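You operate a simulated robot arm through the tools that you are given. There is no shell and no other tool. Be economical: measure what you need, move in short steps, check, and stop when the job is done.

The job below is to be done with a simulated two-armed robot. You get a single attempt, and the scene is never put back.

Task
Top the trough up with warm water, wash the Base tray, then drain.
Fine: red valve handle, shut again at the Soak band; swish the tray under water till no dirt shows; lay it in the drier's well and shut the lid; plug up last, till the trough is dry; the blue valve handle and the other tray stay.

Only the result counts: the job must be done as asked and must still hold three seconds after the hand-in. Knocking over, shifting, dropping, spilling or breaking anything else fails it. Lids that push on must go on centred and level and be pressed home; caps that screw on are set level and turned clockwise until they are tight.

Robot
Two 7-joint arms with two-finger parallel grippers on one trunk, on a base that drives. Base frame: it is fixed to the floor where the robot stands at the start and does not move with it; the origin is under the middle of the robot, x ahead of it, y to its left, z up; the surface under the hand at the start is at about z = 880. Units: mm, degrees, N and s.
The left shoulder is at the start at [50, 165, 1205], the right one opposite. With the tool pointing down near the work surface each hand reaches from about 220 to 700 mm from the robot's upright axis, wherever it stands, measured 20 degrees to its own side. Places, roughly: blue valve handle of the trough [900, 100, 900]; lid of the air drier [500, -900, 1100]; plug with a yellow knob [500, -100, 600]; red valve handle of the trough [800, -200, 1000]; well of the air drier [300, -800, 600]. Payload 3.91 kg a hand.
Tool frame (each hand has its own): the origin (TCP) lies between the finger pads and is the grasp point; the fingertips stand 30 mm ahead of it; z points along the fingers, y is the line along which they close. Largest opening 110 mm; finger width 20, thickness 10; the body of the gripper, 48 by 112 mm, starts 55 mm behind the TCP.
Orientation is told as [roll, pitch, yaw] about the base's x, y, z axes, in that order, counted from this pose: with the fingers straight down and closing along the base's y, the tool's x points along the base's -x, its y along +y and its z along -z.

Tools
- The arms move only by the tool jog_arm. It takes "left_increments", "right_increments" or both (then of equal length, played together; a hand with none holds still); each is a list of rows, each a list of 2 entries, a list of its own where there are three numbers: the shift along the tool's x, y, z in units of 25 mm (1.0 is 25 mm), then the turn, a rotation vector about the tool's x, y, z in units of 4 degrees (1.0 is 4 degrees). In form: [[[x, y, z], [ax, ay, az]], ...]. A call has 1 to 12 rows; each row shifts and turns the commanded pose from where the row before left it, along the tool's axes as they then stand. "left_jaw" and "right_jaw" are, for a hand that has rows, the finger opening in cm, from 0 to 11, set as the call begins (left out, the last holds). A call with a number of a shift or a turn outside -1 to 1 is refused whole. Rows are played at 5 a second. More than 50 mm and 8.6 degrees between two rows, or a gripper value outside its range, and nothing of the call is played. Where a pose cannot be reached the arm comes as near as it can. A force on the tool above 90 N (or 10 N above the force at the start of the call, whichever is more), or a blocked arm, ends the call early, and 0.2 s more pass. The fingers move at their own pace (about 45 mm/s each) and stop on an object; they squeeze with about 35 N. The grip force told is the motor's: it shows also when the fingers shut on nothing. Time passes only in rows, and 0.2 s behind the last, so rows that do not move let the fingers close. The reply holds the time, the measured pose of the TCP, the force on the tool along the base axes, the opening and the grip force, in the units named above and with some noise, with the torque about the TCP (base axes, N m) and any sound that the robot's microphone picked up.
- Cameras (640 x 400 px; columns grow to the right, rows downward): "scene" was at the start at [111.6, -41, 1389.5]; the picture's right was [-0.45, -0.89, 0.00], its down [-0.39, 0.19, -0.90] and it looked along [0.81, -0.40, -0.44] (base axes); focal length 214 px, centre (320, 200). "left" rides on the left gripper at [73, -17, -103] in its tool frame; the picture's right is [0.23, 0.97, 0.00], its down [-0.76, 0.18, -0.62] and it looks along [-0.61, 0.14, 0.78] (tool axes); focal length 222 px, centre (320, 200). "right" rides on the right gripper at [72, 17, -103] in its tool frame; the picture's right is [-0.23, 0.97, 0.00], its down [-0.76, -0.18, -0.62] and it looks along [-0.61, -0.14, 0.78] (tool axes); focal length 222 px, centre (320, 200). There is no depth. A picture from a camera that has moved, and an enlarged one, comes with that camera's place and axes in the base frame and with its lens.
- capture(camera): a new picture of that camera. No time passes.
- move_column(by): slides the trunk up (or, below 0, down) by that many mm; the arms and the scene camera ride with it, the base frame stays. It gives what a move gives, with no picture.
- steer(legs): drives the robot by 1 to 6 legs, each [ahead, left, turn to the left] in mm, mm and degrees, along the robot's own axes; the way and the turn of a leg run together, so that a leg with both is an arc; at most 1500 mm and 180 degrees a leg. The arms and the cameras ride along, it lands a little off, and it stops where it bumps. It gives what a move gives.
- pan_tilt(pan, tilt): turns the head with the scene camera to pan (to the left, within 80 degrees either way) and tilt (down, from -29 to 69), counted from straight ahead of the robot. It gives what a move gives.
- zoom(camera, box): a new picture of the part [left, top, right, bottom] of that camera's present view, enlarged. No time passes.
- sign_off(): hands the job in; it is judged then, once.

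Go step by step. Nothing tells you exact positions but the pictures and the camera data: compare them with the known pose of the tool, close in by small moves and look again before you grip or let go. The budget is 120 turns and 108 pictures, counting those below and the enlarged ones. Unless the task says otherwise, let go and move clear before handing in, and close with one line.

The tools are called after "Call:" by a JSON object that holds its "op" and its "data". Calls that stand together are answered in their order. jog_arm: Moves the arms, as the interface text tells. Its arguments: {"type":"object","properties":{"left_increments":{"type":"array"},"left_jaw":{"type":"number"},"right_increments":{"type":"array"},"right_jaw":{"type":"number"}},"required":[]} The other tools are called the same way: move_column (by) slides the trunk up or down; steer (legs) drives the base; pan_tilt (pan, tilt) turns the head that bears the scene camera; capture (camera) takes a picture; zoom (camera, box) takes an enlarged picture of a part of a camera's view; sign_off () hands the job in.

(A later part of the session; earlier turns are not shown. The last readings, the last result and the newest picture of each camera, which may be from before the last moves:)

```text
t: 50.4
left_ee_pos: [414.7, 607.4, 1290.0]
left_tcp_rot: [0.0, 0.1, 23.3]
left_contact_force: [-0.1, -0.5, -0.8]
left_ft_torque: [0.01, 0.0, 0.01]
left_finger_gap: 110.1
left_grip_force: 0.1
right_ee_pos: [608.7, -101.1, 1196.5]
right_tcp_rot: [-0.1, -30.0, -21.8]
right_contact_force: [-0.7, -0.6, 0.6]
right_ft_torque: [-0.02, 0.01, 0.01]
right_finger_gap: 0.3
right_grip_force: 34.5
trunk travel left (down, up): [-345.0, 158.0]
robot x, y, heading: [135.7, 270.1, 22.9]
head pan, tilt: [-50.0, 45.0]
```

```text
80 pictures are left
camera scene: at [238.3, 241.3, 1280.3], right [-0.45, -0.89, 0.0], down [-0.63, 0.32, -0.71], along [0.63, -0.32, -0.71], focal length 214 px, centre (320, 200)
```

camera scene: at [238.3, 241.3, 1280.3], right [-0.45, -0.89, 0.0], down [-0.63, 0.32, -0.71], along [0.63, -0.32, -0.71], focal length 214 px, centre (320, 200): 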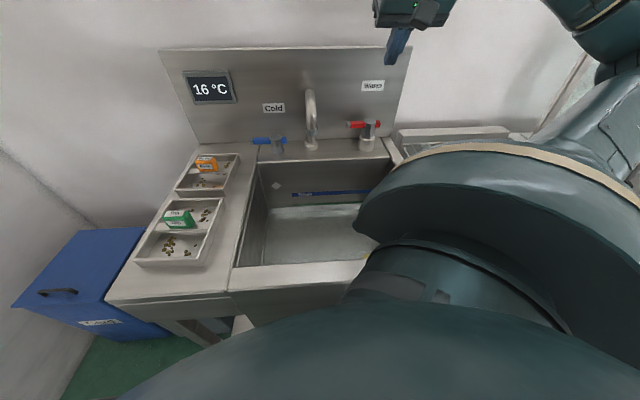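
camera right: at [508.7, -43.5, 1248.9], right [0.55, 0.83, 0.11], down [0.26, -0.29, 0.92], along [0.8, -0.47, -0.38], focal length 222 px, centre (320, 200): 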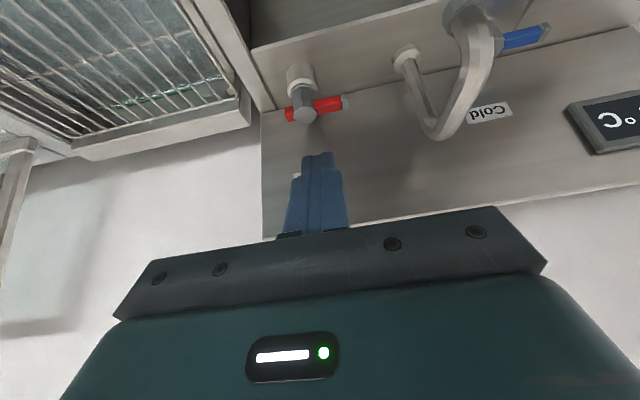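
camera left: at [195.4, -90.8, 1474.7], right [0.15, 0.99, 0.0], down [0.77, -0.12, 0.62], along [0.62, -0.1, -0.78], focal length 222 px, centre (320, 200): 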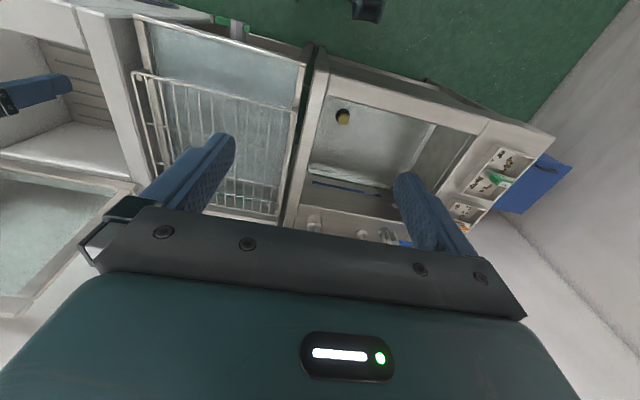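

Lever confirmed at counter-frame F≈770, L 100–168, z≈971 with ~57 mm gap behind it. I lower the trunk, go to 20° tilt and move the closed fingers above the gap behind the long end.

Call:
{"op": "move_column", "data": {"by": -80}}

Call:
{"op": "jog_arm", "data": {"right_increments": [[[0, 0, 0], [0, 1, 0]], [[0, 0, 0], [0, 1, 0]], [[0, 0, 0], [0, 0.5, 0]], [[-0.91, 0.11, 0.77], [0, 0, 0]], [[-0.91, 0.11, 0.77], [0, 0, 0]], [[-0.91, 0.11, 0.77], [0, 0, 0]], [[-0.91, 0.11, 0.77], [0, 0, 0]], [[-0.91, 0.11, 0.77], [0, 0, 0]], [[-0.91, 0.11, 0.77], [0, 0, 0]]]}}

Call:
{"op": "capture", "data": {"camera": "right"}}

Call:
{"op": "zoom", "data": {"camera": "scene", "box": [260, 40, 460, 190]}}

```text
t: 51.6
left_ee_pos: [416.7, 608.2, 1209.2]
left_tcp_rot: [0.0, 0.1, 23.2]
left_contact_force: [-0.4, 0.2, 0.9]
left_ft_torque: [0.03, 0.01, -0.01]
left_finger_gap: 110.0
left_grip_force: 0.0
right_ee_pos: [609.4, -100.6, 1115.7]
right_tcp_rot: [-0.1, -29.8, -22.0]
right_contact_force: [1.0, -0.2, 0.5]
right_ft_torque: [0.01, 0.03, 0.0]
right_finger_gap: 0.1
right_grip_force: 34.9
trunk travel left (down, up): [-265.0, 238.0]
robot x, y, heading: [139.7, 265.8, 23.1]
head pan, tilt: [-50.0, 45.0]
```

```text
t: 53.6
left_ee_pos: [416.7, 608.4, 1209.4]
left_tcp_rot: [-0.1, 0.1, 23.2]
left_contact_force: [0.6, 0.0, 0.1]
left_ft_torque: [-0.04, 0.02, 0.03]
left_finger_gap: 110.0
left_grip_force: 0.0
right_ee_pos: [770.7, -148.3, 1052.9]
right_tcp_rot: [-0.1, -19.9, -22.1]
right_contact_force: [0.3, 0.2, 0.7]
right_ft_torque: [0.01, -0.02, -0.02]
right_finger_gap: 0.0
right_grip_force: 35.2
trunk travel left (down, up): [-265.0, 238.0]
robot x, y, heading: [139.0, 268.7, 23.3]
head pan, tilt: [-50.0, 45.0]
```

```text
79 pictures are left
camera right: at [682.2, -95.1, 1125.7], right [0.56, 0.82, 0.08], down [0.4, -0.35, 0.85], along [0.72, -0.45, -0.53], focal length 222 px, centre (320, 200)
```

right: 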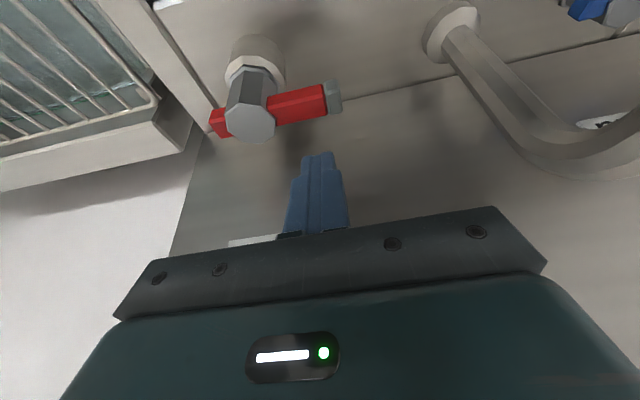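

```text
2.67 times, centred on (360, 115) of scene
camera zoom: at [238.9, 241.6, 1200.2], right [-0.45, -0.89, 0.0], down [-0.63, 0.32, -0.71], along [0.63, -0.32, -0.71], focal length 572 px, centre (213, 427)
```

zoom: 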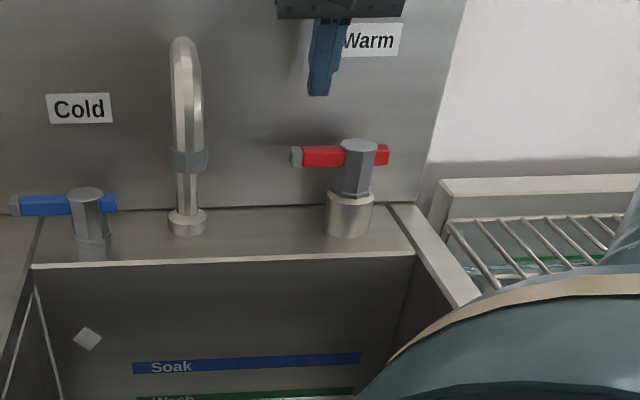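

The fingers are above the gap behind the lever's long end. I go down along the finger axis, watching the force.

Call:
{"op": "jog_arm", "data": {"right_increments": [[[-0.1, 0, 0.75], [0, 0, 0]], [[0, 0, 0.75], [0, 0, 0]], [[0, 0, 0.75], [0, 0, 0]], [[0, 0, 0.75], [0, 0, 0]]]}}

Call:
{"op": "capture", "data": {"camera": "right"}}

Call:
{"op": "zoom", "data": {"camera": "scene", "box": [260, 40, 460, 190]}}

```text
t: 54.6
left_ee_pos: [416.2, 608.4, 1209.3]
left_tcp_rot: [0.0, 0.2, 23.1]
left_contact_force: [0.2, -0.1, -0.3]
left_ft_torque: [0.01, -0.02, -0.01]
left_finger_gap: 110.1
left_grip_force: 0.0
right_ee_pos: [797.4, -160.0, 984.1]
right_tcp_rot: [0.0, -19.9, -22.0]
right_contact_force: [0.1, 0.2, 0.0]
right_ft_torque: [0.03, 0.04, 0.01]
right_finger_gap: 0.3
right_grip_force: 34.7
trunk travel left (down, up): [-265.0, 238.0]
robot x, y, heading: [138.1, 268.5, 22.9]
head pan, tilt: [-50.0, 45.0]
```

```text
77 pictures are left
camera right: at [707.4, -105.6, 1056.2], right [0.56, 0.82, 0.08], down [0.4, -0.35, 0.85], along [0.72, -0.45, -0.53], focal length 222 px, centre (320, 200)
```

right: 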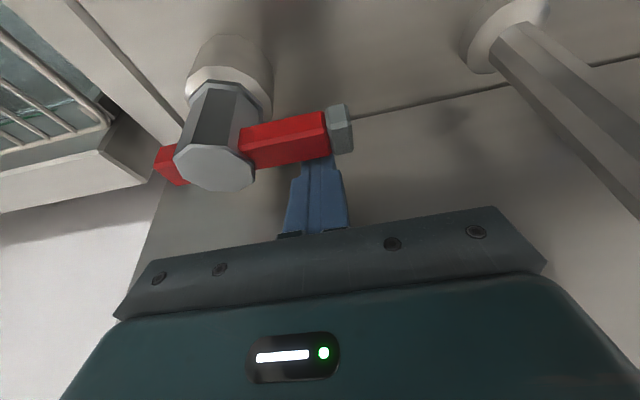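

```text
2.67 times, centred on (360, 115) of scene
camera zoom: at [238.7, 241.5, 1200.2], right [-0.45, -0.89, 0.0], down [-0.63, 0.32, -0.71], along [0.63, -0.32, -0.71], focal length 572 px, centre (213, 427)
```

zoom: 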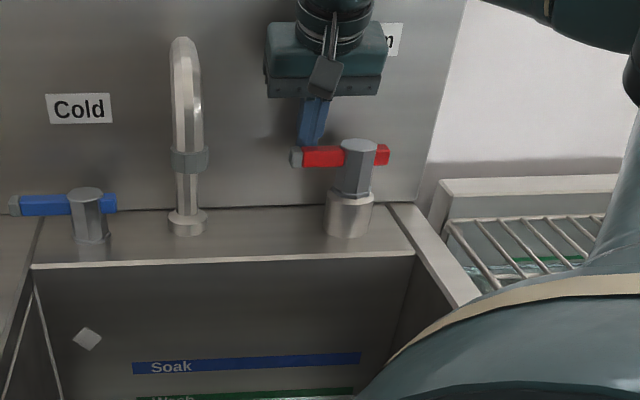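

The fingers stand behind the lever. I pull the lever end toward me along its arc.

Call:
{"op": "jog_arm", "data": {"right_increments": [[[0.6, 0, -0.22], [0, 0, 0]], [[0.6, 0, -0.22], [0, 0, 0]], [[0.5, 0.05, -0.18], [0, 0, 0]], [[0.5, -0.2, -0.18], [0, 0, 0]], [[0.5, -0.25, -0.18], [0, 0, 0]]]}}

Call:
{"op": "capture", "data": {"camera": "right"}}

Call:
{"op": "zoom", "data": {"camera": "scene", "box": [200, 40, 440, 240]}}

```text
t: 55.8
left_ee_pos: [415.7, 607.8, 1209.7]
left_tcp_rot: [0.0, 0.0, 23.2]
left_contact_force: [-0.7, 0.4, -1.3]
left_ft_torque: [0.0, 0.02, -0.01]
left_finger_gap: 110.1
left_grip_force: 0.1
right_ee_pos: [725.7, -141.3, 984.7]
right_tcp_rot: [-0.1, -19.9, -21.9]
right_contact_force: [0.8, 0.0, 0.4]
right_ft_torque: [0.0, -0.05, 0.0]
right_finger_gap: 0.0
right_grip_force: 35.3
trunk travel left (down, up): [-265.0, 238.0]
robot x, y, heading: [139.1, 270.4, 23.2]
head pan, tilt: [-50.0, 45.0]
```

```text
75 pictures are left
camera right: at [636.4, -87.4, 1057.3], right [0.56, 0.82, 0.08], down [0.4, -0.35, 0.85], along [0.72, -0.45, -0.53], focal length 222 px, centre (320, 200)
```

right: 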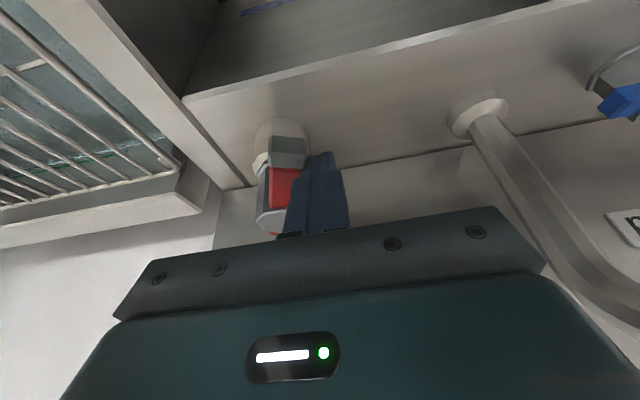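

```text
2.00 times, centred on (320, 140) of scene
camera zoom: at [238.2, 241.7, 1200.3], right [-0.45, -0.89, 0.0], down [-0.63, 0.32, -0.71], along [0.63, -0.32, -0.71], focal length 429 px, centre (320, 320)
```

zoom: 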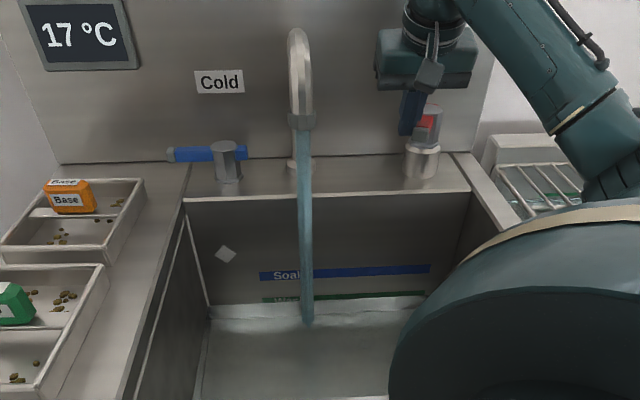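

Warm water is running. I reposition the fingers to the right side of the lever, ready to close it, and watch the level.

Call:
{"op": "jog_arm", "data": {"right_increments": [[[-0.27, 0.1, -0.75], [0, 0, 0]], [[-0.27, 0, -0.75], [0, 0, 0]], [[-0.27, 0, -0.75], [0, 0, 0]], [[0.1, -1, 0], [0, 0, 0]], [[0.1, -1, 0], [0, 0, 0]], [[0.1, -1, 0], [0, 0, 0]], [[0.2, -0.2, 0], [0, 0, 0]], [[0.27, 0, 0.75], [0, 0, 0]], [[0.27, 0, 0.75], [0, 0, 0]], [[0.27, 0, 0.75], [0, 0, 0]]]}}

Call:
{"op": "zoom", "data": {"camera": "scene", "box": [200, 40, 440, 240]}}

Call:
{"op": "capture", "data": {"camera": "right"}}

```text
t: 58.0
left_ee_pos: [416.2, 608.6, 1210.0]
left_tcp_rot: [0.0, 0.2, 23.2]
left_contact_force: [-0.4, -0.5, -0.8]
left_ft_torque: [0.01, -0.08, 0.0]
left_finger_gap: 110.0
left_grip_force: 0.1
right_ee_pos: [687.3, -209.0, 980.0]
right_tcp_rot: [0.0, -19.9, -22.0]
right_contact_force: [-0.6, -0.2, 0.1]
right_ft_torque: [-0.02, -0.01, 0.0]
right_finger_gap: 0.0
right_grip_force: 35.2
trunk travel left (down, up): [-265.0, 238.0]
robot x, y, heading: [138.9, 267.5, 23.2]
head pan, tilt: [-50.0, 45.0]
```

```text
2.00 times, centred on (320, 140) of scene
camera zoom: at [238.6, 241.5, 1200.2], right [-0.45, -0.89, 0.0], down [-0.63, 0.32, -0.71], along [0.63, -0.32, -0.71], focal length 429 px, centre (320, 320)
```

zoom: 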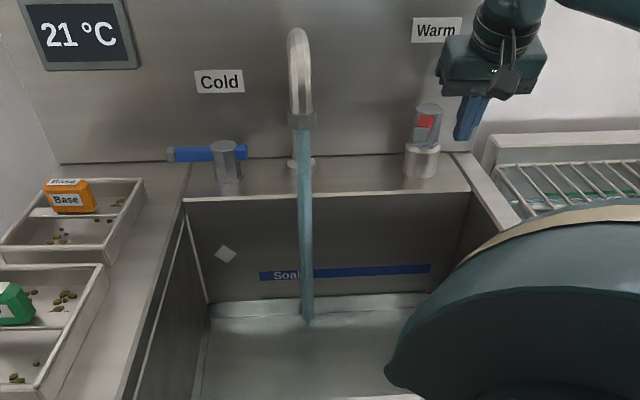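

```text
72 pictures are left
camera right: at [597.5, -155.3, 1051.7], right [0.56, 0.82, 0.08], down [0.4, -0.35, 0.85], along [0.72, -0.45, -0.53], focal length 222 px, centre (320, 200)
```

right: 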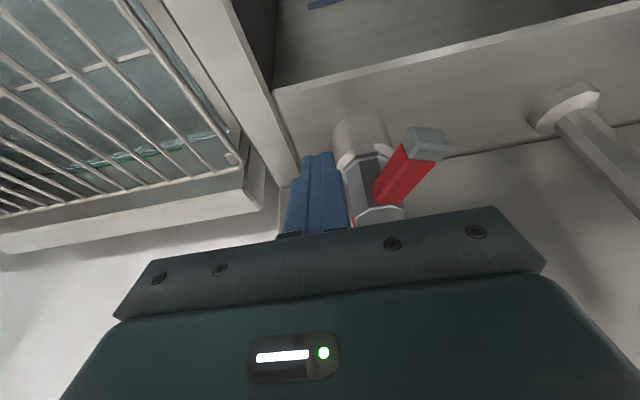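

The lever now points at me; the fingers are on its right side. I let the water rise a bit more while nudging into position.

Call:
{"op": "jog_arm", "data": {"right_increments": [[[0.7, 0, -0.25], [0, 0, 0]], [[0, 0.3, 0], [0, 0, 0]], [[0, 0, 0], [0, 0, 0]], [[0, 0, 0], [0, 0, 0]], [[0, 0, 0], [0, 0, 0]], [[0, 0, 0], [0, 0, 0]]]}}

Call:
{"op": "zoom", "data": {"camera": "scene", "box": [270, 150, 410, 230]}}

```text
t: 59.4
left_ee_pos: [416.8, 609.0, 1209.4]
left_tcp_rot: [-0.1, 0.2, 23.1]
left_contact_force: [0.1, 0.4, -0.3]
left_ft_torque: [-0.03, 0.0, 0.0]
left_finger_gap: 110.1
left_grip_force: 0.1
right_ee_pos: [670.8, -194.9, 979.6]
right_tcp_rot: [-0.1, -19.9, -22.0]
right_contact_force: [0.0, 0.8, -0.2]
right_ft_torque: [0.01, 0.03, 0.0]
right_finger_gap: 0.1
right_grip_force: 35.3
trunk travel left (down, up): [-265.0, 238.0]
robot x, y, heading: [138.0, 270.3, 23.2]
head pan, tilt: [-50.0, 45.0]
```

```text
4.57 times, centred on (340, 190) of scene
camera zoom: at [238.6, 241.6, 1200.2], right [-0.45, -0.89, 0.0], down [-0.63, 0.32, -0.71], along [0.63, -0.32, -0.71], focal length 980 px, centre (229, 246)
```

zoom: 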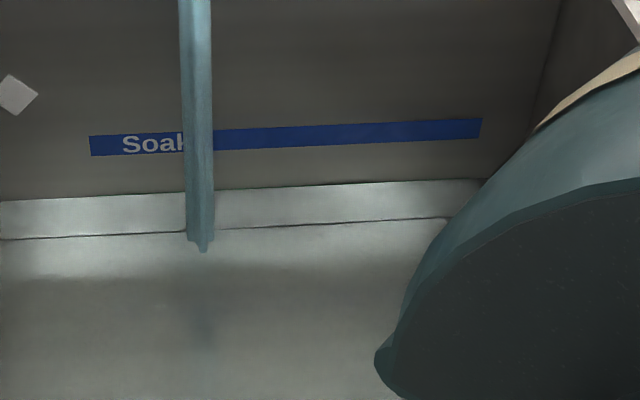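

Call:
{"op": "jog_arm", "data": {"right_increments": [[[0, 0, 0], [0, 0, 0]], [[0, 0, 0], [0, 0, 0]], [[0, 0, 0], [0, 0, 0]], [[0, 0, 0], [0, 0, 0]], [[0, 0, 0], [0, 0, 0]], [[0, 0, 0], [0, 0, 0]], [[0, 0, 0], [0, 0, 0]], [[0, 0, 0], [0, 0, 0]], [[0, 0, 0], [0, 0, 0]]]}}

Call:
{"op": "zoom", "data": {"camera": "scene", "box": [270, 150, 410, 230]}}

```text
t: 61.4
left_ee_pos: [415.2, 608.5, 1210.7]
left_tcp_rot: [-0.1, 0.1, 23.1]
left_contact_force: [0.5, 0.3, 0.6]
left_ft_torque: [0.01, -0.03, 0.02]
left_finger_gap: 110.1
left_grip_force: 0.1
right_ee_pos: [671.7, -195.7, 980.0]
right_tcp_rot: [-0.1, -19.9, -22.0]
right_contact_force: [-0.3, -0.1, -0.2]
right_ft_torque: [-0.02, 0.01, 0.01]
right_finger_gap: 0.0
right_grip_force: 34.6
trunk travel left (down, up): [-265.0, 238.0]
robot x, y, heading: [138.1, 266.0, 23.1]
head pan, tilt: [-50.0, 45.0]
```

```text
4.57 times, centred on (340, 190) of scene
camera zoom: at [238.6, 241.6, 1200.2], right [-0.45, -0.89, 0.0], down [-0.63, 0.32, -0.71], along [0.63, -0.32, -0.71], focal length 980 px, centre (229, 246)
```

zoom: 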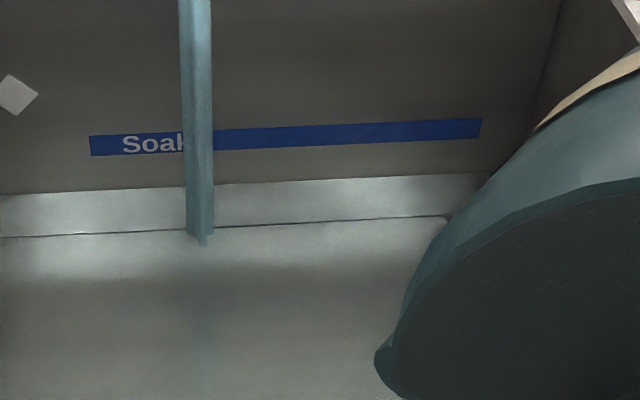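

The level rises about 4 px/s with ~45 px to go, so I wait about 8 s and check.

Call:
{"op": "jog_arm", "data": {"right_increments": [[[0, 0, 0], [0, 0, 0]], [[0, 0, 0], [0, 0, 0]], [[0, 0, 0], [0, 0, 0]], [[0, 0, 0], [0, 0, 0]], [[0, 0, 0], [0, 0, 0]], [[0, 0, 0], [0, 0, 0]], [[0, 0, 0], [0, 0, 0]], [[0, 0, 0], [0, 0, 0]], [[0, 0, 0], [0, 0, 0]], [[0, 0, 0], [0, 0, 0]], [[0, 0, 0], [0, 0, 0]], [[0, 0, 0], [0, 0, 0]]]}}

Call:
{"op": "jog_arm", "data": {"right_increments": [[[0, 0, 0], [0, 0, 0]], [[0, 0, 0], [0, 0, 0]], [[0, 0, 0], [0, 0, 0]], [[0, 0, 0], [0, 0, 0]], [[0, 0, 0], [0, 0, 0]], [[0, 0, 0], [0, 0, 0]], [[0, 0, 0], [0, 0, 0]], [[0, 0, 0], [0, 0, 0]], [[0, 0, 0], [0, 0, 0]], [[0, 0, 0], [0, 0, 0]], [[0, 0, 0], [0, 0, 0]], [[0, 0, 0], [0, 0, 0]]]}}

Call:
{"op": "jog_arm", "data": {"right_increments": [[[0, 0, 0], [0, 0, 0]], [[0, 0, 0], [0, 0, 0]], [[0, 0, 0], [0, 0, 0]], [[0, 0, 0], [0, 0, 0]], [[0, 0, 0], [0, 0, 0]], [[0, 0, 0], [0, 0, 0]], [[0, 0, 0], [0, 0, 0]], [[0, 0, 0], [0, 0, 0]], [[0, 0, 0], [0, 0, 0]]]}}

Call:
{"op": "zoom", "data": {"camera": "scene", "box": [270, 150, 410, 230]}}

```text
t: 64.0
left_ee_pos: [415.9, 608.6, 1210.4]
left_tcp_rot: [0.0, 0.1, 23.1]
left_contact_force: [0.0, 0.1, 0.3]
left_ft_torque: [0.01, 0.01, -0.01]
left_finger_gap: 110.0
left_grip_force: 0.0
right_ee_pos: [671.9, -195.7, 979.5]
right_tcp_rot: [-0.1, -19.9, -21.9]
right_contact_force: [0.4, 0.5, -0.5]
right_ft_torque: [0.03, 0.0, -0.02]
right_finger_gap: 0.0
right_grip_force: 35.1
trunk travel left (down, up): [-265.0, 238.0]
robot x, y, heading: [139.0, 267.3, 23.1]
head pan, tilt: [-50.0, 45.0]
```

```text
t: 66.6
left_ee_pos: [416.0, 608.5, 1209.3]
left_tcp_rot: [0.1, 0.1, 23.2]
left_contact_force: [-0.5, 0.4, -0.6]
left_ft_torque: [0.01, -0.01, -0.02]
left_finger_gap: 110.3
left_grip_force: 0.1
right_ee_pos: [671.5, -196.2, 979.6]
right_tcp_rot: [-0.1, -19.9, -22.0]
right_contact_force: [-0.3, 0.2, 0.0]
right_ft_torque: [0.02, 0.03, 0.01]
right_finger_gap: 0.0
right_grip_force: 35.1
trunk travel left (down, up): [-265.0, 238.0]
robot x, y, heading: [138.6, 266.7, 23.2]
head pan, tilt: [-50.0, 45.0]
```

```text
t: 68.6
left_ee_pos: [415.9, 608.4, 1209.2]
left_tcp_rot: [0.0, 0.1, 23.2]
left_contact_force: [-0.1, 0.0, 0.5]
left_ft_torque: [0.02, -0.01, -0.01]
left_finger_gap: 110.1
left_grip_force: 0.0
right_ee_pos: [671.3, -195.9, 979.9]
right_tcp_rot: [-0.1, -19.9, -22.0]
right_contact_force: [0.2, -0.5, -0.7]
right_ft_torque: [0.01, 0.01, -0.01]
right_finger_gap: 0.0
right_grip_force: 34.4
trunk travel left (down, up): [-265.0, 238.0]
robot x, y, heading: [140.3, 269.2, 23.1]
head pan, tilt: [-50.0, 45.0]
```

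```text
4.57 times, centred on (340, 190) of scene
camera zoom: at [238.6, 241.6, 1200.2], right [-0.45, -0.89, 0.0], down [-0.63, 0.32, -0.71], along [0.63, -0.32, -0.71], focal length 980 px, centre (229, 246)
```

zoom: 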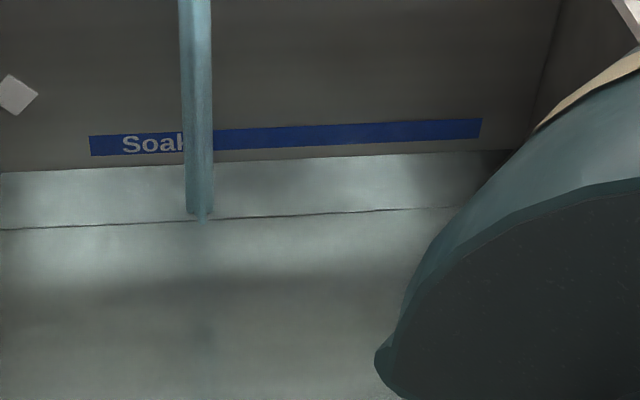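

Level is just below the band, rising 3.2 px/s. I wait about 4 s more and then push the lever shut in one sweep.

Call:
{"op": "jog_arm", "data": {"right_increments": [[[0, 0, 0], [0, 0, 0]], [[0, 0, 0], [0, 0, 0]], [[0, 0, 0], [0, 0, 0]], [[0, 0, 0], [0, 0, 0]], [[0, 0, 0], [0, 0, 0]], [[0, 0, 0], [0, 0, 0]], [[0, 0, 0], [0, 0, 0]], [[0, 0, 0], [0, 0, 0]], [[0, 0, 0], [0, 0, 0]], [[0, 0, 0], [0, 0, 0]], [[0, 0, 0], [0, 0, 0]], [[0, 0, 0], [0, 0, 0]]]}}

Call:
{"op": "jog_arm", "data": {"right_increments": [[[0, 0, 0], [0, 0, 0]], [[0, 0, 0], [0, 0, 0]], [[0, 0, 0], [0, 0, 0]], [[0, 0, 0], [0, 0, 0]], [[0, 1, 0], [0, 0, 0]], [[-0.11, 0.72, 0.04], [0, 0, 0]], [[-0.3, 0.64, 0.11], [0, 0, 0]], [[-0.3, 0.56, 0.11], [0, 0, 0]], [[-0.45, 0.48, 0.16], [0, 0, 0]], [[-0.53, 0.32, 0.19], [0, 0, 0]], [[-0.3, 0, 0.11], [0, 0, 0]], [[-0.19, 0, 0.07], [0, 0, 0]]]}}

Call:
{"op": "zoom", "data": {"camera": "scene", "box": [200, 40, 440, 240]}}

Call:
{"op": "capture", "data": {"camera": "right"}}

```text
t: 71.2
left_ee_pos: [416.1, 608.2, 1210.0]
left_tcp_rot: [0.0, 0.1, 23.3]
left_contact_force: [0.0, -0.5, -0.8]
left_ft_torque: [-0.04, -0.03, 0.01]
left_finger_gap: 110.0
left_grip_force: 0.1
right_ee_pos: [672.0, -195.0, 980.0]
right_tcp_rot: [0.0, -19.8, -22.0]
right_contact_force: [-0.2, 0.1, 0.0]
right_ft_torque: [-0.03, -0.01, 0.0]
right_finger_gap: 0.0
right_grip_force: 34.9
trunk travel left (down, up): [-265.0, 238.0]
robot x, y, heading: [141.3, 267.3, 22.9]
head pan, tilt: [-50.0, 45.0]
```

```text
t: 73.8
left_ee_pos: [415.0, 609.2, 1209.7]
left_tcp_rot: [0.0, 0.1, 23.2]
left_contact_force: [-0.2, -0.7, -0.2]
left_ft_torque: [0.02, 0.01, -0.03]
left_finger_gap: 110.0
left_grip_force: 0.1
right_ee_pos: [759.1, -129.1, 979.4]
right_tcp_rot: [-0.3, -19.6, -21.9]
right_contact_force: [-15.3, 7.2, -2.2]
right_ft_torque: [-0.05, 0.44, -0.12]
right_finger_gap: 0.1
right_grip_force: 35.2
trunk travel left (down, up): [-265.0, 238.0]
robot x, y, heading: [137.5, 269.4, 22.9]
head pan, tilt: [-50.0, 45.0]
```

```text
2.00 times, centred on (320, 140) of scene
camera zoom: at [237.2, 242.2, 1200.3], right [-0.45, -0.89, 0.0], down [-0.63, 0.32, -0.71], along [0.63, -0.32, -0.71], focal length 429 px, centre (320, 320)
```

zoom: 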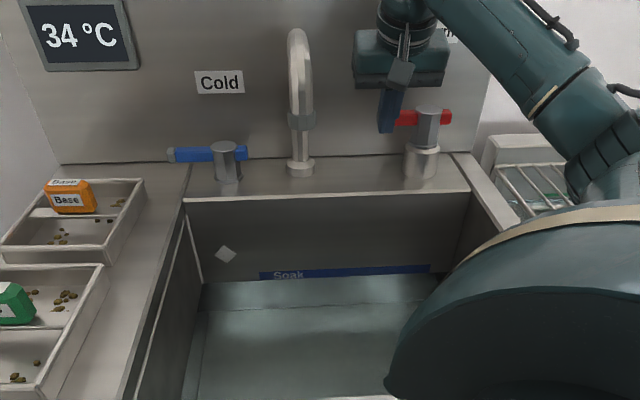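

```text
67 pictures are left
camera right: at [669.4, -75.6, 1052.5], right [0.56, 0.82, 0.07], down [0.41, -0.35, 0.84], along [0.72, -0.44, -0.53], focal length 222 px, centre (320, 200)
```

right: 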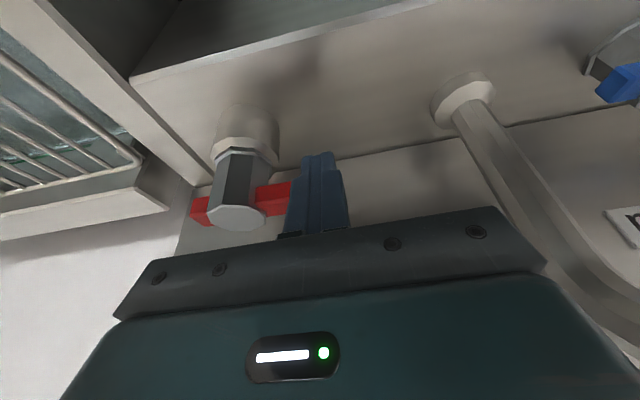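

The red valve is shut and the level sits in the Soak band. I retract the right hand and swing it over toward the Base tray, high above the faucet.

Call:
{"op": "jog_arm", "data": {"right_increments": [[[1, 0, -0.36], [0, 0, 0]], [[0, 0, -1], [0, 0, 0]], [[0, 0, -1], [0, 0, 0]], [[0, 0, -1], [0, 0, 0]], [[0, 0, -1], [0, 0, 0]], [[0, 0, -1], [0, 0, 0]], [[0, 0, -1], [0, 0, 0]], [[0, 0, -1], [0, 0, 0]], [[0, 0, -1], [0, 0, 0]], [[0.94, 0, -0.34], [0, 0, 0]], [[0.94, 0, -0.34], [0, 0, 0]], [[0.94, 0, -0.34], [0, 0, 0]]]}}

Call:
{"op": "zoom", "data": {"camera": "scene", "box": [270, 150, 410, 230]}}

Call:
{"op": "jog_arm", "data": {"right_increments": [[[0, 1, 0], [0, 1, 0]], [[0, 1, 0], [0, 1, 0]], [[0, 1, 0], [0, 1, 0]], [[0, 1, 0], [0, 1, 0]], [[0, 1, 0], [0, 1, 0]], [[0, 1, 0], [0, 0, 0]], [[0, 1, 0], [0, 0, 0]], [[0, 1, 0], [0, 0, 0]], [[0, 1, 0], [0, 0, 0]], [[0, 1, 0], [0, 0, 0]], [[0, 1, 0], [0, 0, 0]], [[0, 1, 0], [0, 0, 0]]], "right_jaw": 8}}

Call:
{"op": "jog_arm", "data": {"right_increments": [[[0, 1, 0], [0, 0, 0]], [[0, 0, 0], [0, 0, -1]], [[0, 0, 0], [0, 0, -1]], [[0, 0, 0], [0, 0, -1]], [[0, 0, 0], [0, 0, -1]], [[0, 0, 0], [0, 0, -1]], [[0, 0, 0], [0, 0, -1]], [[0, 0, 0], [0, 0, -1]], [[0, 0, 0], [0, 0, -1]], [[0, 0, 0], [0, 0, -1]], [[0, 0, 0], [0, 0, -1]], [[0, 0, 0], [0, 0, -1]]]}}

Call:
{"op": "jog_arm", "data": {"right_increments": [[[0, 0, 0], [0, 0, -1]], [[0, 0, 0], [0, 0, -1]], [[0, 0, 0], [0, 0, -1]], [[0, 0, 0], [0, 0, -1]], [[0, 0, 0], [0, 0, -1]], [[0, 0, 0], [0, 0, -1]], [[0, 0, 0], [0, 0, -1]], [[0, 0, 0], [0, 0, -1]], [[0, 0, 0], [0, 0, -1]], [[0, 0, 0], [0, 0, -1]], [[0, 0, 0], [0, 0, -1]], [[0, 0, 0], [0, 0, -0.5]]]}}

Call:
{"op": "capture", "data": {"camera": "right"}}

```text
t: 76.4
left_ee_pos: [414.9, 609.1, 1209.7]
left_tcp_rot: [0.0, 0.1, 23.2]
left_contact_force: [-1.3, 0.2, -0.1]
left_ft_torque: [0.0, 0.01, -0.01]
left_finger_gap: 110.0
left_grip_force: 0.1
right_ee_pos: [662.5, -41.7, 1153.4]
right_tcp_rot: [-0.1, -19.9, -22.0]
right_contact_force: [-0.3, -0.5, -0.3]
right_ft_torque: [0.0, -0.04, -0.01]
right_finger_gap: 0.0
right_grip_force: 35.1
right hand out of reach, approached as far as the arm can: row 5, 9, 10, 11, 12
trunk travel left (down, up): [-265.0, 238.0]
robot x, y, heading: [140.7, 266.3, 23.3]
head pan, tilt: [-50.0, 45.0]
```

```text
4.57 times, centred on (340, 190) of scene
camera zoom: at [238.3, 241.6, 1200.3], right [-0.45, -0.89, 0.0], down [-0.63, 0.32, -0.71], along [0.63, -0.32, -0.71], focal length 980 px, centre (229, 246)
```

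zoom: 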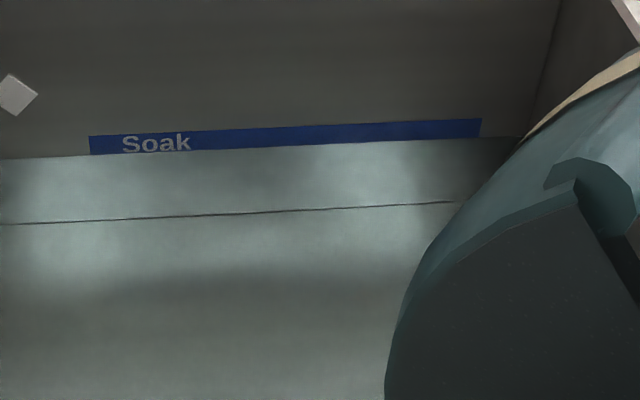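

```text
t: 79.0
left_ee_pos: [416.4, 608.9, 1209.1]
left_tcp_rot: [0.0, 0.2, 23.2]
left_contact_force: [-0.4, 0.3, 0.3]
left_ft_torque: [0.0, 0.01, -0.01]
left_finger_gap: 110.0
left_grip_force: 0.1
right_ee_pos: [774.1, 236.1, 1152.6]
right_tcp_rot: [-0.2, 0.1, -22.0]
right_contact_force: [0.5, -0.7, 0.9]
right_ft_torque: [-0.01, -0.01, -0.03]
right_finger_gap: 80.0
right_grip_force: 0.1
trunk travel left (down, up): [-265.0, 238.0]
robot x, y, heading: [142.3, 269.3, 23.2]
head pan, tilt: [-50.0, 45.0]
```

```text
t: 81.6
left_ee_pos: [415.6, 607.4, 1209.4]
left_tcp_rot: [0.0, 0.1, 23.2]
left_contact_force: [0.6, -0.1, -1.1]
left_ft_torque: [0.0, 0.02, -0.05]
left_finger_gap: 110.0
left_grip_force: 0.0
right_ee_pos: [778.3, 241.9, 1153.9]
right_tcp_rot: [0.0, 0.1, 22.1]
right_contact_force: [0.8, -0.8, -0.6]
right_ft_torque: [0.01, -0.01, 0.03]
right_finger_gap: 79.9
right_grip_force: 0.0
right hand out of reach, approached as far as the arm can: row 1
trunk travel left (down, up): [-265.0, 238.0]
robot x, y, heading: [136.7, 270.2, 23.1]
head pan, tilt: [-50.0, 45.0]
```

```text
t: 84.2
left_ee_pos: [416.4, 607.9, 1210.5]
left_tcp_rot: [0.0, 0.1, 23.2]
left_contact_force: [0.3, 0.1, 0.0]
left_ft_torque: [-0.01, 0.0, 0.01]
left_finger_gap: 110.1
left_grip_force: 0.0
right_ee_pos: [778.0, 243.8, 1154.4]
right_tcp_rot: [0.1, 0.0, 68.0]
right_contact_force: [-0.5, -0.5, -0.5]
right_ft_torque: [0.0, 0.01, -0.04]
right_finger_gap: 80.0
right_grip_force: 0.0
trunk travel left (down, up): [-265.0, 238.0]
robot x, y, heading: [137.2, 269.5, 23.0]
head pan, tilt: [-50.0, 45.0]
```

```text
65 pictures are left
camera right: at [735.8, 182.0, 1257.0], right [-0.82, 0.57, 0.0], down [0.45, 0.64, 0.62], along [0.36, 0.51, -0.78], focal length 222 px, centre (320, 200)
```

right: 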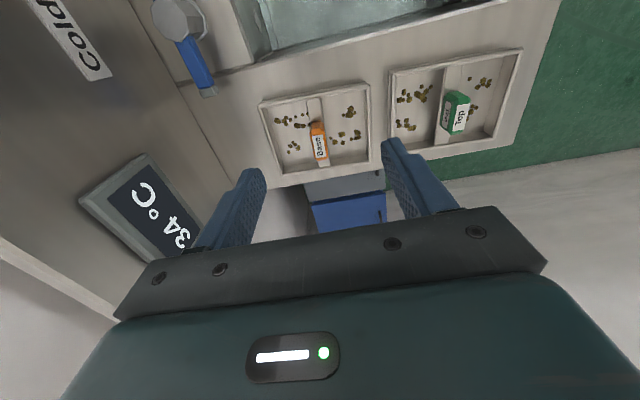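

I verify how far the water reaches into the Soak band with a strong enlargement.

Call:
{"op": "zoom", "data": {"camera": "scene", "box": [285, 165, 345, 200]}}

```text
10.67 times, centred on (315, 182) of scene
camera zoom: at [238.6, 241.6, 1200.2], right [-0.45, -0.89, 0.0], down [-0.63, 0.32, -0.71], along [0.63, -0.32, -0.71], focal length 2288 px, centre (373, 387)
```

zoom: 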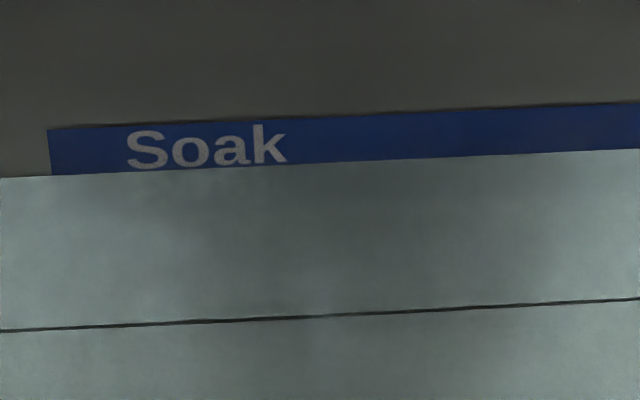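

The water only just touches the band's lower edge, so I'll top up for a few seconds more with the same proven motions. First, back to the pre-pose behind the lever.

Call:
{"op": "jog_arm", "data": {"right_increments": [[[0, 0, 0], [0, 0, 1]], [[0, 0, 0], [0, 0, 1]], [[0, 0, 0], [0, 0, 1]], [[0, 0, 0], [0, 0, 1]], [[0, 0, 0], [0, 0, 1]], [[0, 0, 0], [0, 0, 1]], [[0, 0, 0], [0, 0, 1]], [[0, 0, 0], [0, 0, 1]], [[0, 0, 0], [0, 0, 1]], [[0, 0, 0], [0, 0, 1]], [[0, 0, 0], [0, 0, 1]], [[0, 0, 0], [0, 0, 1]]], "right_jaw": 0}}

Call:
{"op": "jog_arm", "data": {"right_increments": [[[0, 0, 0], [0, 0, 1]], [[0, 0, 0], [0, 0, 1]], [[0, 0, 0], [0, 0, 1]], [[0, 0, 0], [0, 0, 1]], [[0, 0, 0], [0, 0, 1]], [[0, 0, 0], [0, 0, 1]], [[0, 0, 0], [0, 0, 1]], [[0, 0, 0], [0, 0, 1]], [[0, 0, 0], [0, 0, 1]], [[0, 0, 0], [0, 0, 1]], [[0, 0, 0], [0, 0, 0.5]]]}}

Call:
{"op": "jog_arm", "data": {"right_increments": [[[0, -1, 0], [0, 0, 0]], [[0, -1, 0], [0, 0, 0]], [[0, -1, 0], [0, 0, 0]], [[0, -1, 0], [0, 0, 0]], [[0, -1, 0], [0, 0, 0]], [[0, -1, 0], [0, 0, 0]], [[0, -1, 0], [0, 0, 0]], [[0, -1, 0], [0, -1, 0]], [[0, -1, 0], [0, -1, 0]], [[0, -1, 0], [0, -1, 0]], [[0, -1, 0], [0, -1, 0]], [[0, -1, 0], [0, -1, 0]]]}}

Call:
{"op": "jog_arm", "data": {"right_increments": [[[-0.65, -0.44, 0.95], [0, 0, 0]], [[-0.65, -0.44, 0.95], [0, 0, 0]], [[-0.65, -0.44, 0.95], [0, 0, 0]], [[-0.65, -0.44, 0.95], [0, 0, 0]], [[-0.65, -0.44, 0.95], [0, 0, 0]], [[-0.65, -0.44, 0.95], [0, 0, 0]]]}}

```text
t: 86.8
left_ee_pos: [416.2, 609.1, 1209.5]
left_tcp_rot: [0.0, 0.1, 23.1]
left_contact_force: [0.7, 0.8, -0.8]
left_ft_torque: [-0.01, -0.05, 0.0]
left_finger_gap: 110.0
left_grip_force: 0.1
right_ee_pos: [778.6, 243.1, 1153.6]
right_tcp_rot: [0.0, 0.0, 19.8]
right_contact_force: [0.1, 0.7, 0.0]
right_ft_torque: [0.0, -0.01, -0.03]
right_finger_gap: 0.0
right_grip_force: 35.1
trunk travel left (down, up): [-265.0, 238.0]
robot x, y, heading: [139.0, 268.2, 23.0]
head pan, tilt: [-50.0, 45.0]
```

```text
t: 89.2
left_ee_pos: [415.5, 607.8, 1209.9]
left_tcp_rot: [0.0, 0.0, 23.2]
left_contact_force: [0.3, 0.3, -0.6]
left_ft_torque: [0.02, 0.01, 0.01]
left_finger_gap: 110.4
left_grip_force: 0.0
right_ee_pos: [778.0, 243.1, 1153.7]
right_tcp_rot: [-0.1, 0.1, -22.1]
right_contact_force: [0.1, 0.5, 0.3]
right_ft_torque: [0.02, 0.01, 0.05]
right_finger_gap: 0.1
right_grip_force: 34.8
trunk travel left (down, up): [-265.0, 238.0]
robot x, y, heading: [137.2, 265.6, 23.3]
head pan, tilt: [-50.0, 45.0]
```

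```text
t: 91.8
left_ee_pos: [415.2, 608.6, 1210.3]
left_tcp_rot: [0.0, 0.1, 23.2]
left_contact_force: [0.1, 0.2, -0.4]
left_ft_torque: [0.0, 0.04, 0.02]
left_finger_gap: 110.0
left_grip_force: 0.1
right_ee_pos: [665.8, -34.7, 1154.5]
right_tcp_rot: [-0.1, -19.9, -21.9]
right_contact_force: [0.0, 0.6, 0.2]
right_ft_torque: [0.01, -0.01, 0.0]
right_finger_gap: 0.2
right_grip_force: 35.0
trunk travel left (down, up): [-265.0, 238.0]
robot x, y, heading: [139.9, 268.7, 23.2]
head pan, tilt: [-50.0, 45.0]
```

```text
t: 93.2
left_ee_pos: [415.9, 607.4, 1209.7]
left_tcp_rot: [0.0, 0.1, 23.1]
left_contact_force: [-0.5, 0.1, 0.6]
left_ft_torque: [-0.01, 0.0, -0.05]
left_finger_gap: 109.9
left_grip_force: 0.0
right_ee_pos: [772.5, -149.5, 1053.5]
right_tcp_rot: [-0.2, -19.9, -22.1]
right_contact_force: [-0.2, 0.3, -0.1]
right_ft_torque: [-0.01, 0.02, 0.06]
right_finger_gap: 0.0
right_grip_force: 35.3
trunk travel left (down, up): [-265.0, 238.0]
robot x, y, heading: [140.6, 266.0, 22.9]
head pan, tilt: [-50.0, 45.0]
```

Pose matches the earlier one exactly; I replay down, open, reposition and close in one go (about 4 s of flow).

Call:
{"op": "jog_arm", "data": {"right_increments": [[[-0.1, 0, 0.75], [0, 0, 0]], [[0, 0, 0.75], [0, 0, 0]], [[0, 0, 0.75], [0, 0, 0]], [[0, 0, 0.75], [0, 0, 0]]]}}

Call:
{"op": "jog_arm", "data": {"right_increments": [[[0.6, 0, -0.22], [0, 0, 0]], [[0.6, 0, -0.22], [0, 0, 0]], [[0.5, 0.05, -0.18], [0, 0, 0]], [[0.5, -0.2, -0.18], [0, 0, 0]], [[0.5, -0.25, -0.18], [0, 0, 0]]]}}

Call:
{"op": "jog_arm", "data": {"right_increments": [[[-0.27, 0.1, -0.75], [0, 0, 0]], [[-0.27, 0, -0.75], [0, 0, 0]], [[-0.27, 0, -0.75], [0, 0, 0]], [[0.1, -1, 0], [0, 0, 0]], [[0.1, -1, 0], [0, 0, 0]], [[0.1, -1, 0], [0, 0, 0]], [[0.9, 0, -0.25], [0, 0, 0]], [[0.27, 0, 0.75], [0, 0, 0]], [[0.27, 0, 0.75], [0, 0, 0]], [[0.27, 0.1, 0.75], [0, 0, 0]]]}}

Call:
{"op": "jog_arm", "data": {"right_increments": [[[0, 1, 0], [0, 0, 0]], [[-0.11, 0.72, 0.04], [0, 0, 0]], [[-0.3, 0.64, 0.11], [0, 0, 0]], [[-0.3, 0.56, 0.11], [0, 0, 0]], [[-0.45, 0.48, 0.16], [0, 0, 0]], [[-0.53, 0.32, 0.19], [0, 0, 0]], [[-0.3, 0, 0.11], [0, 0, 0]], [[-0.19, 0, 0.07], [0, 0, 0]]]}}

Call:
{"op": "capture", "data": {"camera": "scene"}}

Call:
{"op": "zoom", "data": {"camera": "scene", "box": [285, 165, 345, 200]}}

```text
t: 94.2
left_ee_pos: [415.1, 608.9, 1210.8]
left_tcp_rot: [0.0, 0.2, 23.3]
left_contact_force: [0.1, 0.9, 0.1]
left_ft_torque: [-0.03, 0.01, 0.01]
left_finger_gap: 110.3
left_grip_force: 0.1
right_ee_pos: [797.4, -159.2, 983.6]
right_tcp_rot: [-0.1, -19.9, -22.0]
right_contact_force: [0.3, -0.1, -0.1]
right_ft_torque: [-0.01, 0.01, 0.0]
right_finger_gap: 0.1
right_grip_force: 34.9
trunk travel left (down, up): [-265.0, 238.0]
robot x, y, heading: [137.9, 267.0, 23.2]
head pan, tilt: [-50.0, 45.0]
```

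```text
t: 95.4
left_ee_pos: [415.2, 608.4, 1211.3]
left_tcp_rot: [-0.1, 0.1, 23.2]
left_contact_force: [-0.6, -0.2, -0.3]
left_ft_torque: [0.0, -0.01, 0.0]
left_finger_gap: 110.0
left_grip_force: 0.0
right_ee_pos: [727.5, -142.3, 983.1]
right_tcp_rot: [0.0, -19.9, -22.0]
right_contact_force: [0.4, 0.2, 0.9]
right_ft_torque: [0.02, -0.02, 0.02]
right_finger_gap: 0.2
right_grip_force: 34.7
trunk travel left (down, up): [-265.0, 238.0]
robot x, y, heading: [138.1, 269.0, 23.2]
head pan, tilt: [-50.0, 45.0]
```

```text
t: 97.6
left_ee_pos: [415.8, 607.9, 1209.4]
left_tcp_rot: [0.1, 0.1, 23.2]
left_contact_force: [-0.8, 1.1, 0.2]
left_ft_torque: [0.01, -0.03, 0.03]
left_finger_gap: 109.9
left_grip_force: 0.0
right_ee_pos: [670.8, -194.8, 979.3]
right_tcp_rot: [-0.1, -19.8, -21.9]
right_contact_force: [0.7, 0.4, 0.0]
right_ft_torque: [0.0, -0.01, 0.01]
right_finger_gap: 0.0
right_grip_force: 34.6
trunk travel left (down, up): [-265.0, 238.0]
robot x, y, heading: [141.0, 265.8, 23.1]
head pan, tilt: [-50.0, 45.0]
```

```text
t: 99.4
left_ee_pos: [414.0, 608.6, 1210.6]
left_tcp_rot: [-0.1, 0.0, 23.1]
left_contact_force: [-0.4, 0.3, -0.1]
left_ft_torque: [0.0, -0.04, -0.01]
left_finger_gap: 110.4
left_grip_force: 0.0
right_ee_pos: [759.5, -128.7, 977.9]
right_tcp_rot: [-0.2, -19.6, -21.8]
right_contact_force: [-16.8, 7.9, -3.5]
right_ft_torque: [0.07, 0.41, -0.04]
right_finger_gap: 0.0
right_grip_force: 34.9
trunk travel left (down, up): [-265.0, 238.0]
robot x, y, heading: [136.3, 270.1, 23.1]
head pan, tilt: [-50.0, 45.0]
```

```text
63 pictures are left
camera scene: at [237.1, 242.3, 1200.3], right [-0.45, -0.89, 0.0], down [-0.63, 0.32, -0.71], along [0.63, -0.32, -0.71], focal length 214 px, centre (320, 200)
```

scene: 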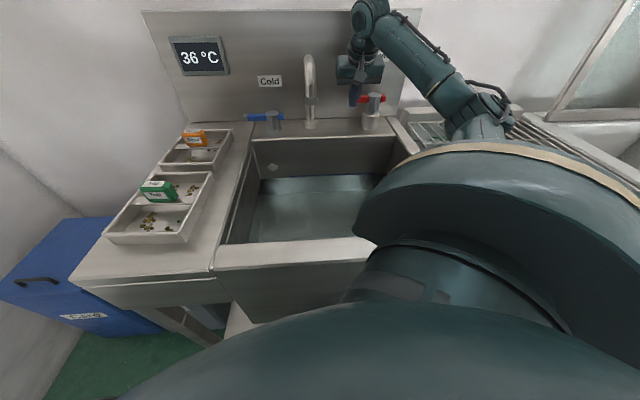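

```text
10.67 times, centred on (315, 182) of scene
camera zoom: at [237.1, 242.3, 1200.3], right [-0.45, -0.89, 0.0], down [-0.63, 0.32, -0.71], along [0.63, -0.32, -0.71], focal length 2288 px, centre (373, 387)
```

zoom: 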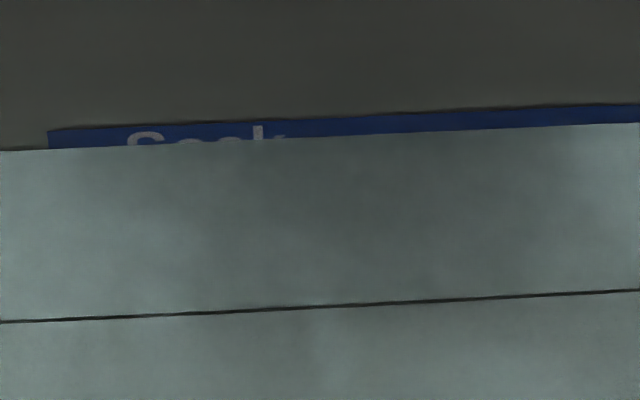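

Level is now mid-band at 36 °C with the valve shut. I retract and swing to the Base tray again, turning the fingers to close along the tray's length.

Call:
{"op": "jog_arm", "data": {"right_increments": [[[1, 0, -0.36], [0, 0, 0]], [[0, 0, -1], [0, 0, 0]], [[0, 0, -1], [0, 0, 0]], [[0, 0, -1], [0, 0, 0]], [[0, 0, -1], [0, 0, 0]], [[0, 0, -1], [0, 0, 0]], [[0, 0, -1], [0, 0, 0]], [[0, 0, -1], [0, 0, 0]], [[0.94, 0, -0.34], [0, 0, 0]]]}}

Call:
{"op": "jog_arm", "data": {"right_increments": [[[0, 1, 0], [0, 1, 0]], [[0, 1, 0], [0, 1, 0]], [[0, 1, 0], [0, 1, 0]], [[0, 1, 0], [0, 1, 0]], [[0, 1, 0], [0, 1, 0]], [[0, 1, 0], [0, 0, 0]], [[0, 1, 0], [0, 0, 0]], [[0, 1, 0], [0, 0, 0]], [[0, 1, 0], [0, 0, 0]], [[0, 1, 0], [0, 0, 0]], [[0, 1, 0], [0, 0, 0]], [[0, 1, 0], [0, 0, 0]]], "right_jaw": 8}}

Call:
{"op": "jog_arm", "data": {"right_increments": [[[0, 0, 0], [0, 0, -1]], [[0, 0, 0], [0, 0, -1]], [[0, 0, 0], [0, 0, -1]], [[0, 0, 0], [0, 0, -1]], [[0, 0, 0], [0, 0, -1]], [[0, 0, 0], [0, 0, -1]], [[0, 0, 0], [0, 0, -1]], [[0, 0, 0], [0, 0, -1]], [[0, 0, 0], [0, 0, -1]], [[0, 0, 0], [0, 0, -1]], [[0, 0, 0], [0, 0, -1]], [[0, 0, 0], [0, 0, -1]]]}}

Call:
{"op": "jog_arm", "data": {"right_increments": [[[0, 0, 0], [0, 0, -1]], [[0, 0, 0], [0, 0, -1]], [[0, 0, 0], [0, 0, -1]], [[0, 0, 0], [0, 0, -1]], [[0, 0, 0], [0, 0, -1]], [[0, 0, 0], [0, 0, -1]], [[0, 0, 0], [0, 0, -1]], [[0, 0, 0], [0, 0, -1]], [[0, 0, 0], [0, 0, -1]], [[0, 0, 0], [0, 0, -1]], [[0, 0, 0], [0, 0, -0.5]]]}}

```text
t: 101.4
left_ee_pos: [413.8, 609.4, 1209.9]
left_tcp_rot: [0.0, 0.1, 23.2]
left_contact_force: [-0.6, -0.1, -0.3]
left_ft_torque: [-0.01, -0.01, 0.08]
left_finger_gap: 109.8
left_grip_force: 0.0
right_ee_pos: [678.3, -80.7, 1140.9]
right_tcp_rot: [-0.1, -19.9, -22.0]
right_contact_force: [-0.6, 0.2, 0.2]
right_ft_torque: [-0.04, -0.01, -0.02]
right_finger_gap: 0.1
right_grip_force: 35.2
right hand out of reach, approached as far as the arm can: row 8, 9
trunk travel left (down, up): [-265.0, 238.0]
robot x, y, heading: [139.6, 268.4, 23.0]
head pan, tilt: [-50.0, 45.0]
```

```text
t: 104.0
left_ee_pos: [416.8, 609.0, 1209.8]
left_tcp_rot: [0.0, 0.3, 23.3]
left_contact_force: [-0.1, 0.0, 0.6]
left_ft_torque: [0.02, 0.02, 0.0]
left_finger_gap: 109.9
left_grip_force: 0.0
right_ee_pos: [789.6, 197.8, 1139.3]
right_tcp_rot: [-0.1, 0.1, -22.0]
right_contact_force: [0.7, 0.4, 1.2]
right_ft_torque: [0.01, -0.01, -0.04]
right_finger_gap: 80.2
right_grip_force: 0.0
trunk travel left (down, up): [-265.0, 238.0]
robot x, y, heading: [136.7, 266.1, 23.1]
head pan, tilt: [-50.0, 45.0]
```

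```text
t: 106.6
left_ee_pos: [416.1, 608.8, 1209.5]
left_tcp_rot: [0.0, 0.1, 23.3]
left_contact_force: [-0.7, -0.2, 0.6]
left_ft_torque: [-0.01, 0.04, 0.01]
left_finger_gap: 110.1
left_grip_force: 0.0
right_ee_pos: [791.7, 196.8, 1138.7]
right_tcp_rot: [0.0, 0.1, 26.1]
right_contact_force: [0.7, -0.5, -0.5]
right_ft_torque: [-0.02, -0.02, 0.03]
right_finger_gap: 79.9
right_grip_force: 0.1
trunk travel left (down, up): [-265.0, 238.0]
robot x, y, heading: [142.9, 268.2, 23.1]
head pan, tilt: [-50.0, 45.0]
```

```text
t: 109.0
left_ee_pos: [415.6, 606.6, 1209.3]
left_tcp_rot: [0.0, 0.1, 23.2]
left_contact_force: [-0.5, 0.2, 0.1]
left_ft_torque: [0.01, -0.01, 0.0]
left_finger_gap: 109.6
left_grip_force: 0.1
right_ee_pos: [791.2, 197.6, 1139.9]
right_tcp_rot: [0.1, 0.0, 68.2]
right_contact_force: [-0.3, 0.0, -0.6]
right_ft_torque: [0.01, -0.01, -0.01]
right_finger_gap: 80.0
right_grip_force: 0.0
trunk travel left (down, up): [-265.0, 238.0]
robot x, y, heading: [139.7, 263.1, 22.9]
head pan, tilt: [-50.0, 45.0]
```

Call:
{"op": "jog_arm", "data": {"right_increments": [[[-0.77, 0.04, 0.6], [0, 0, 0]], [[-0.77, 0.04, 0.6], [0, 0, 0]], [[-0.77, 0.04, 0.6], [0, 0, 0]], [[-0.77, 0.04, 0.6], [0, 0, 0]], [[-0.77, 0.04, 0.6], [0, 0, 0]], [[-0.77, 0.04, 0.6], [0, 0, 0]]]}}

Call:
{"op": "capture", "data": {"camera": "right"}}

Call:
{"op": "zoom", "data": {"camera": "scene", "box": [100, 40, 300, 190]}}

```text
t: 110.4
left_ee_pos: [415.5, 609.2, 1209.6]
left_tcp_rot: [-0.1, 0.2, 23.2]
left_contact_force: [-0.1, 0.4, 0.1]
left_ft_torque: [0.0, -0.01, 0.01]
left_finger_gap: 110.0
left_grip_force: 0.0
right_ee_pos: [811.0, 299.4, 1047.1]
right_tcp_rot: [0.1, 0.1, 68.0]
right_contact_force: [-0.6, 0.7, 0.1]
right_ft_torque: [-0.01, -0.01, 0.0]
right_finger_gap: 79.9
right_grip_force: 0.0
right hand out of reach, approached as far as the arm can: row 4, 5, 6
trunk travel left (down, up): [-265.0, 238.0]
robot x, y, heading: [137.6, 267.6, 23.6]
head pan, tilt: [-50.0, 45.0]
```

```text
61 pictures are left
camera right: at [768.1, 238.2, 1149.6], right [-0.82, 0.58, 0.0], down [0.45, 0.64, 0.62], along [0.36, 0.51, -0.78], focal length 222 px, centre (320, 200)
```

right: 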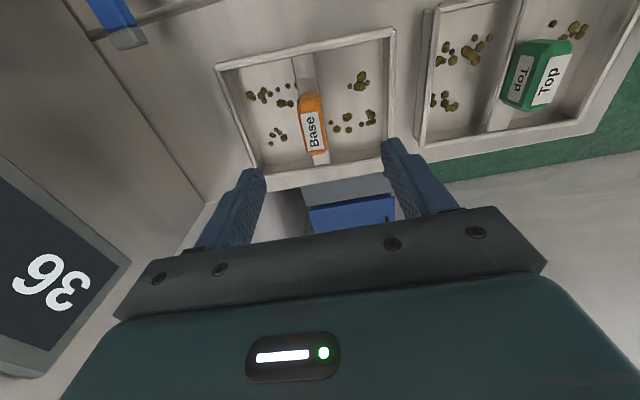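

```text
2.67 times, centred on (200, 115) of scene
camera zoom: at [238.4, 242.1, 1200.3], right [-0.45, -0.89, 0.0], down [-0.63, 0.32, -0.71], along [0.63, -0.32, -0.71], focal length 572 px, centre (640, 427)
```

zoom: 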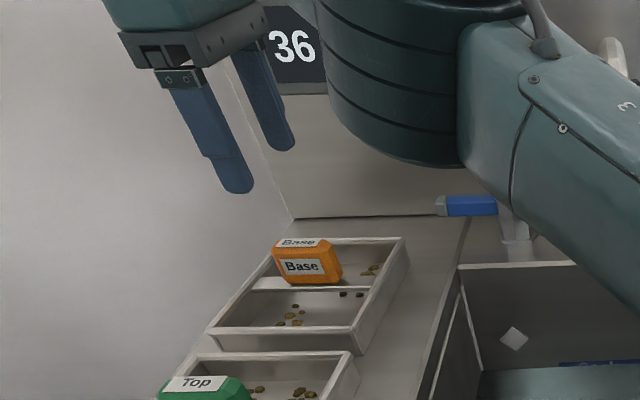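

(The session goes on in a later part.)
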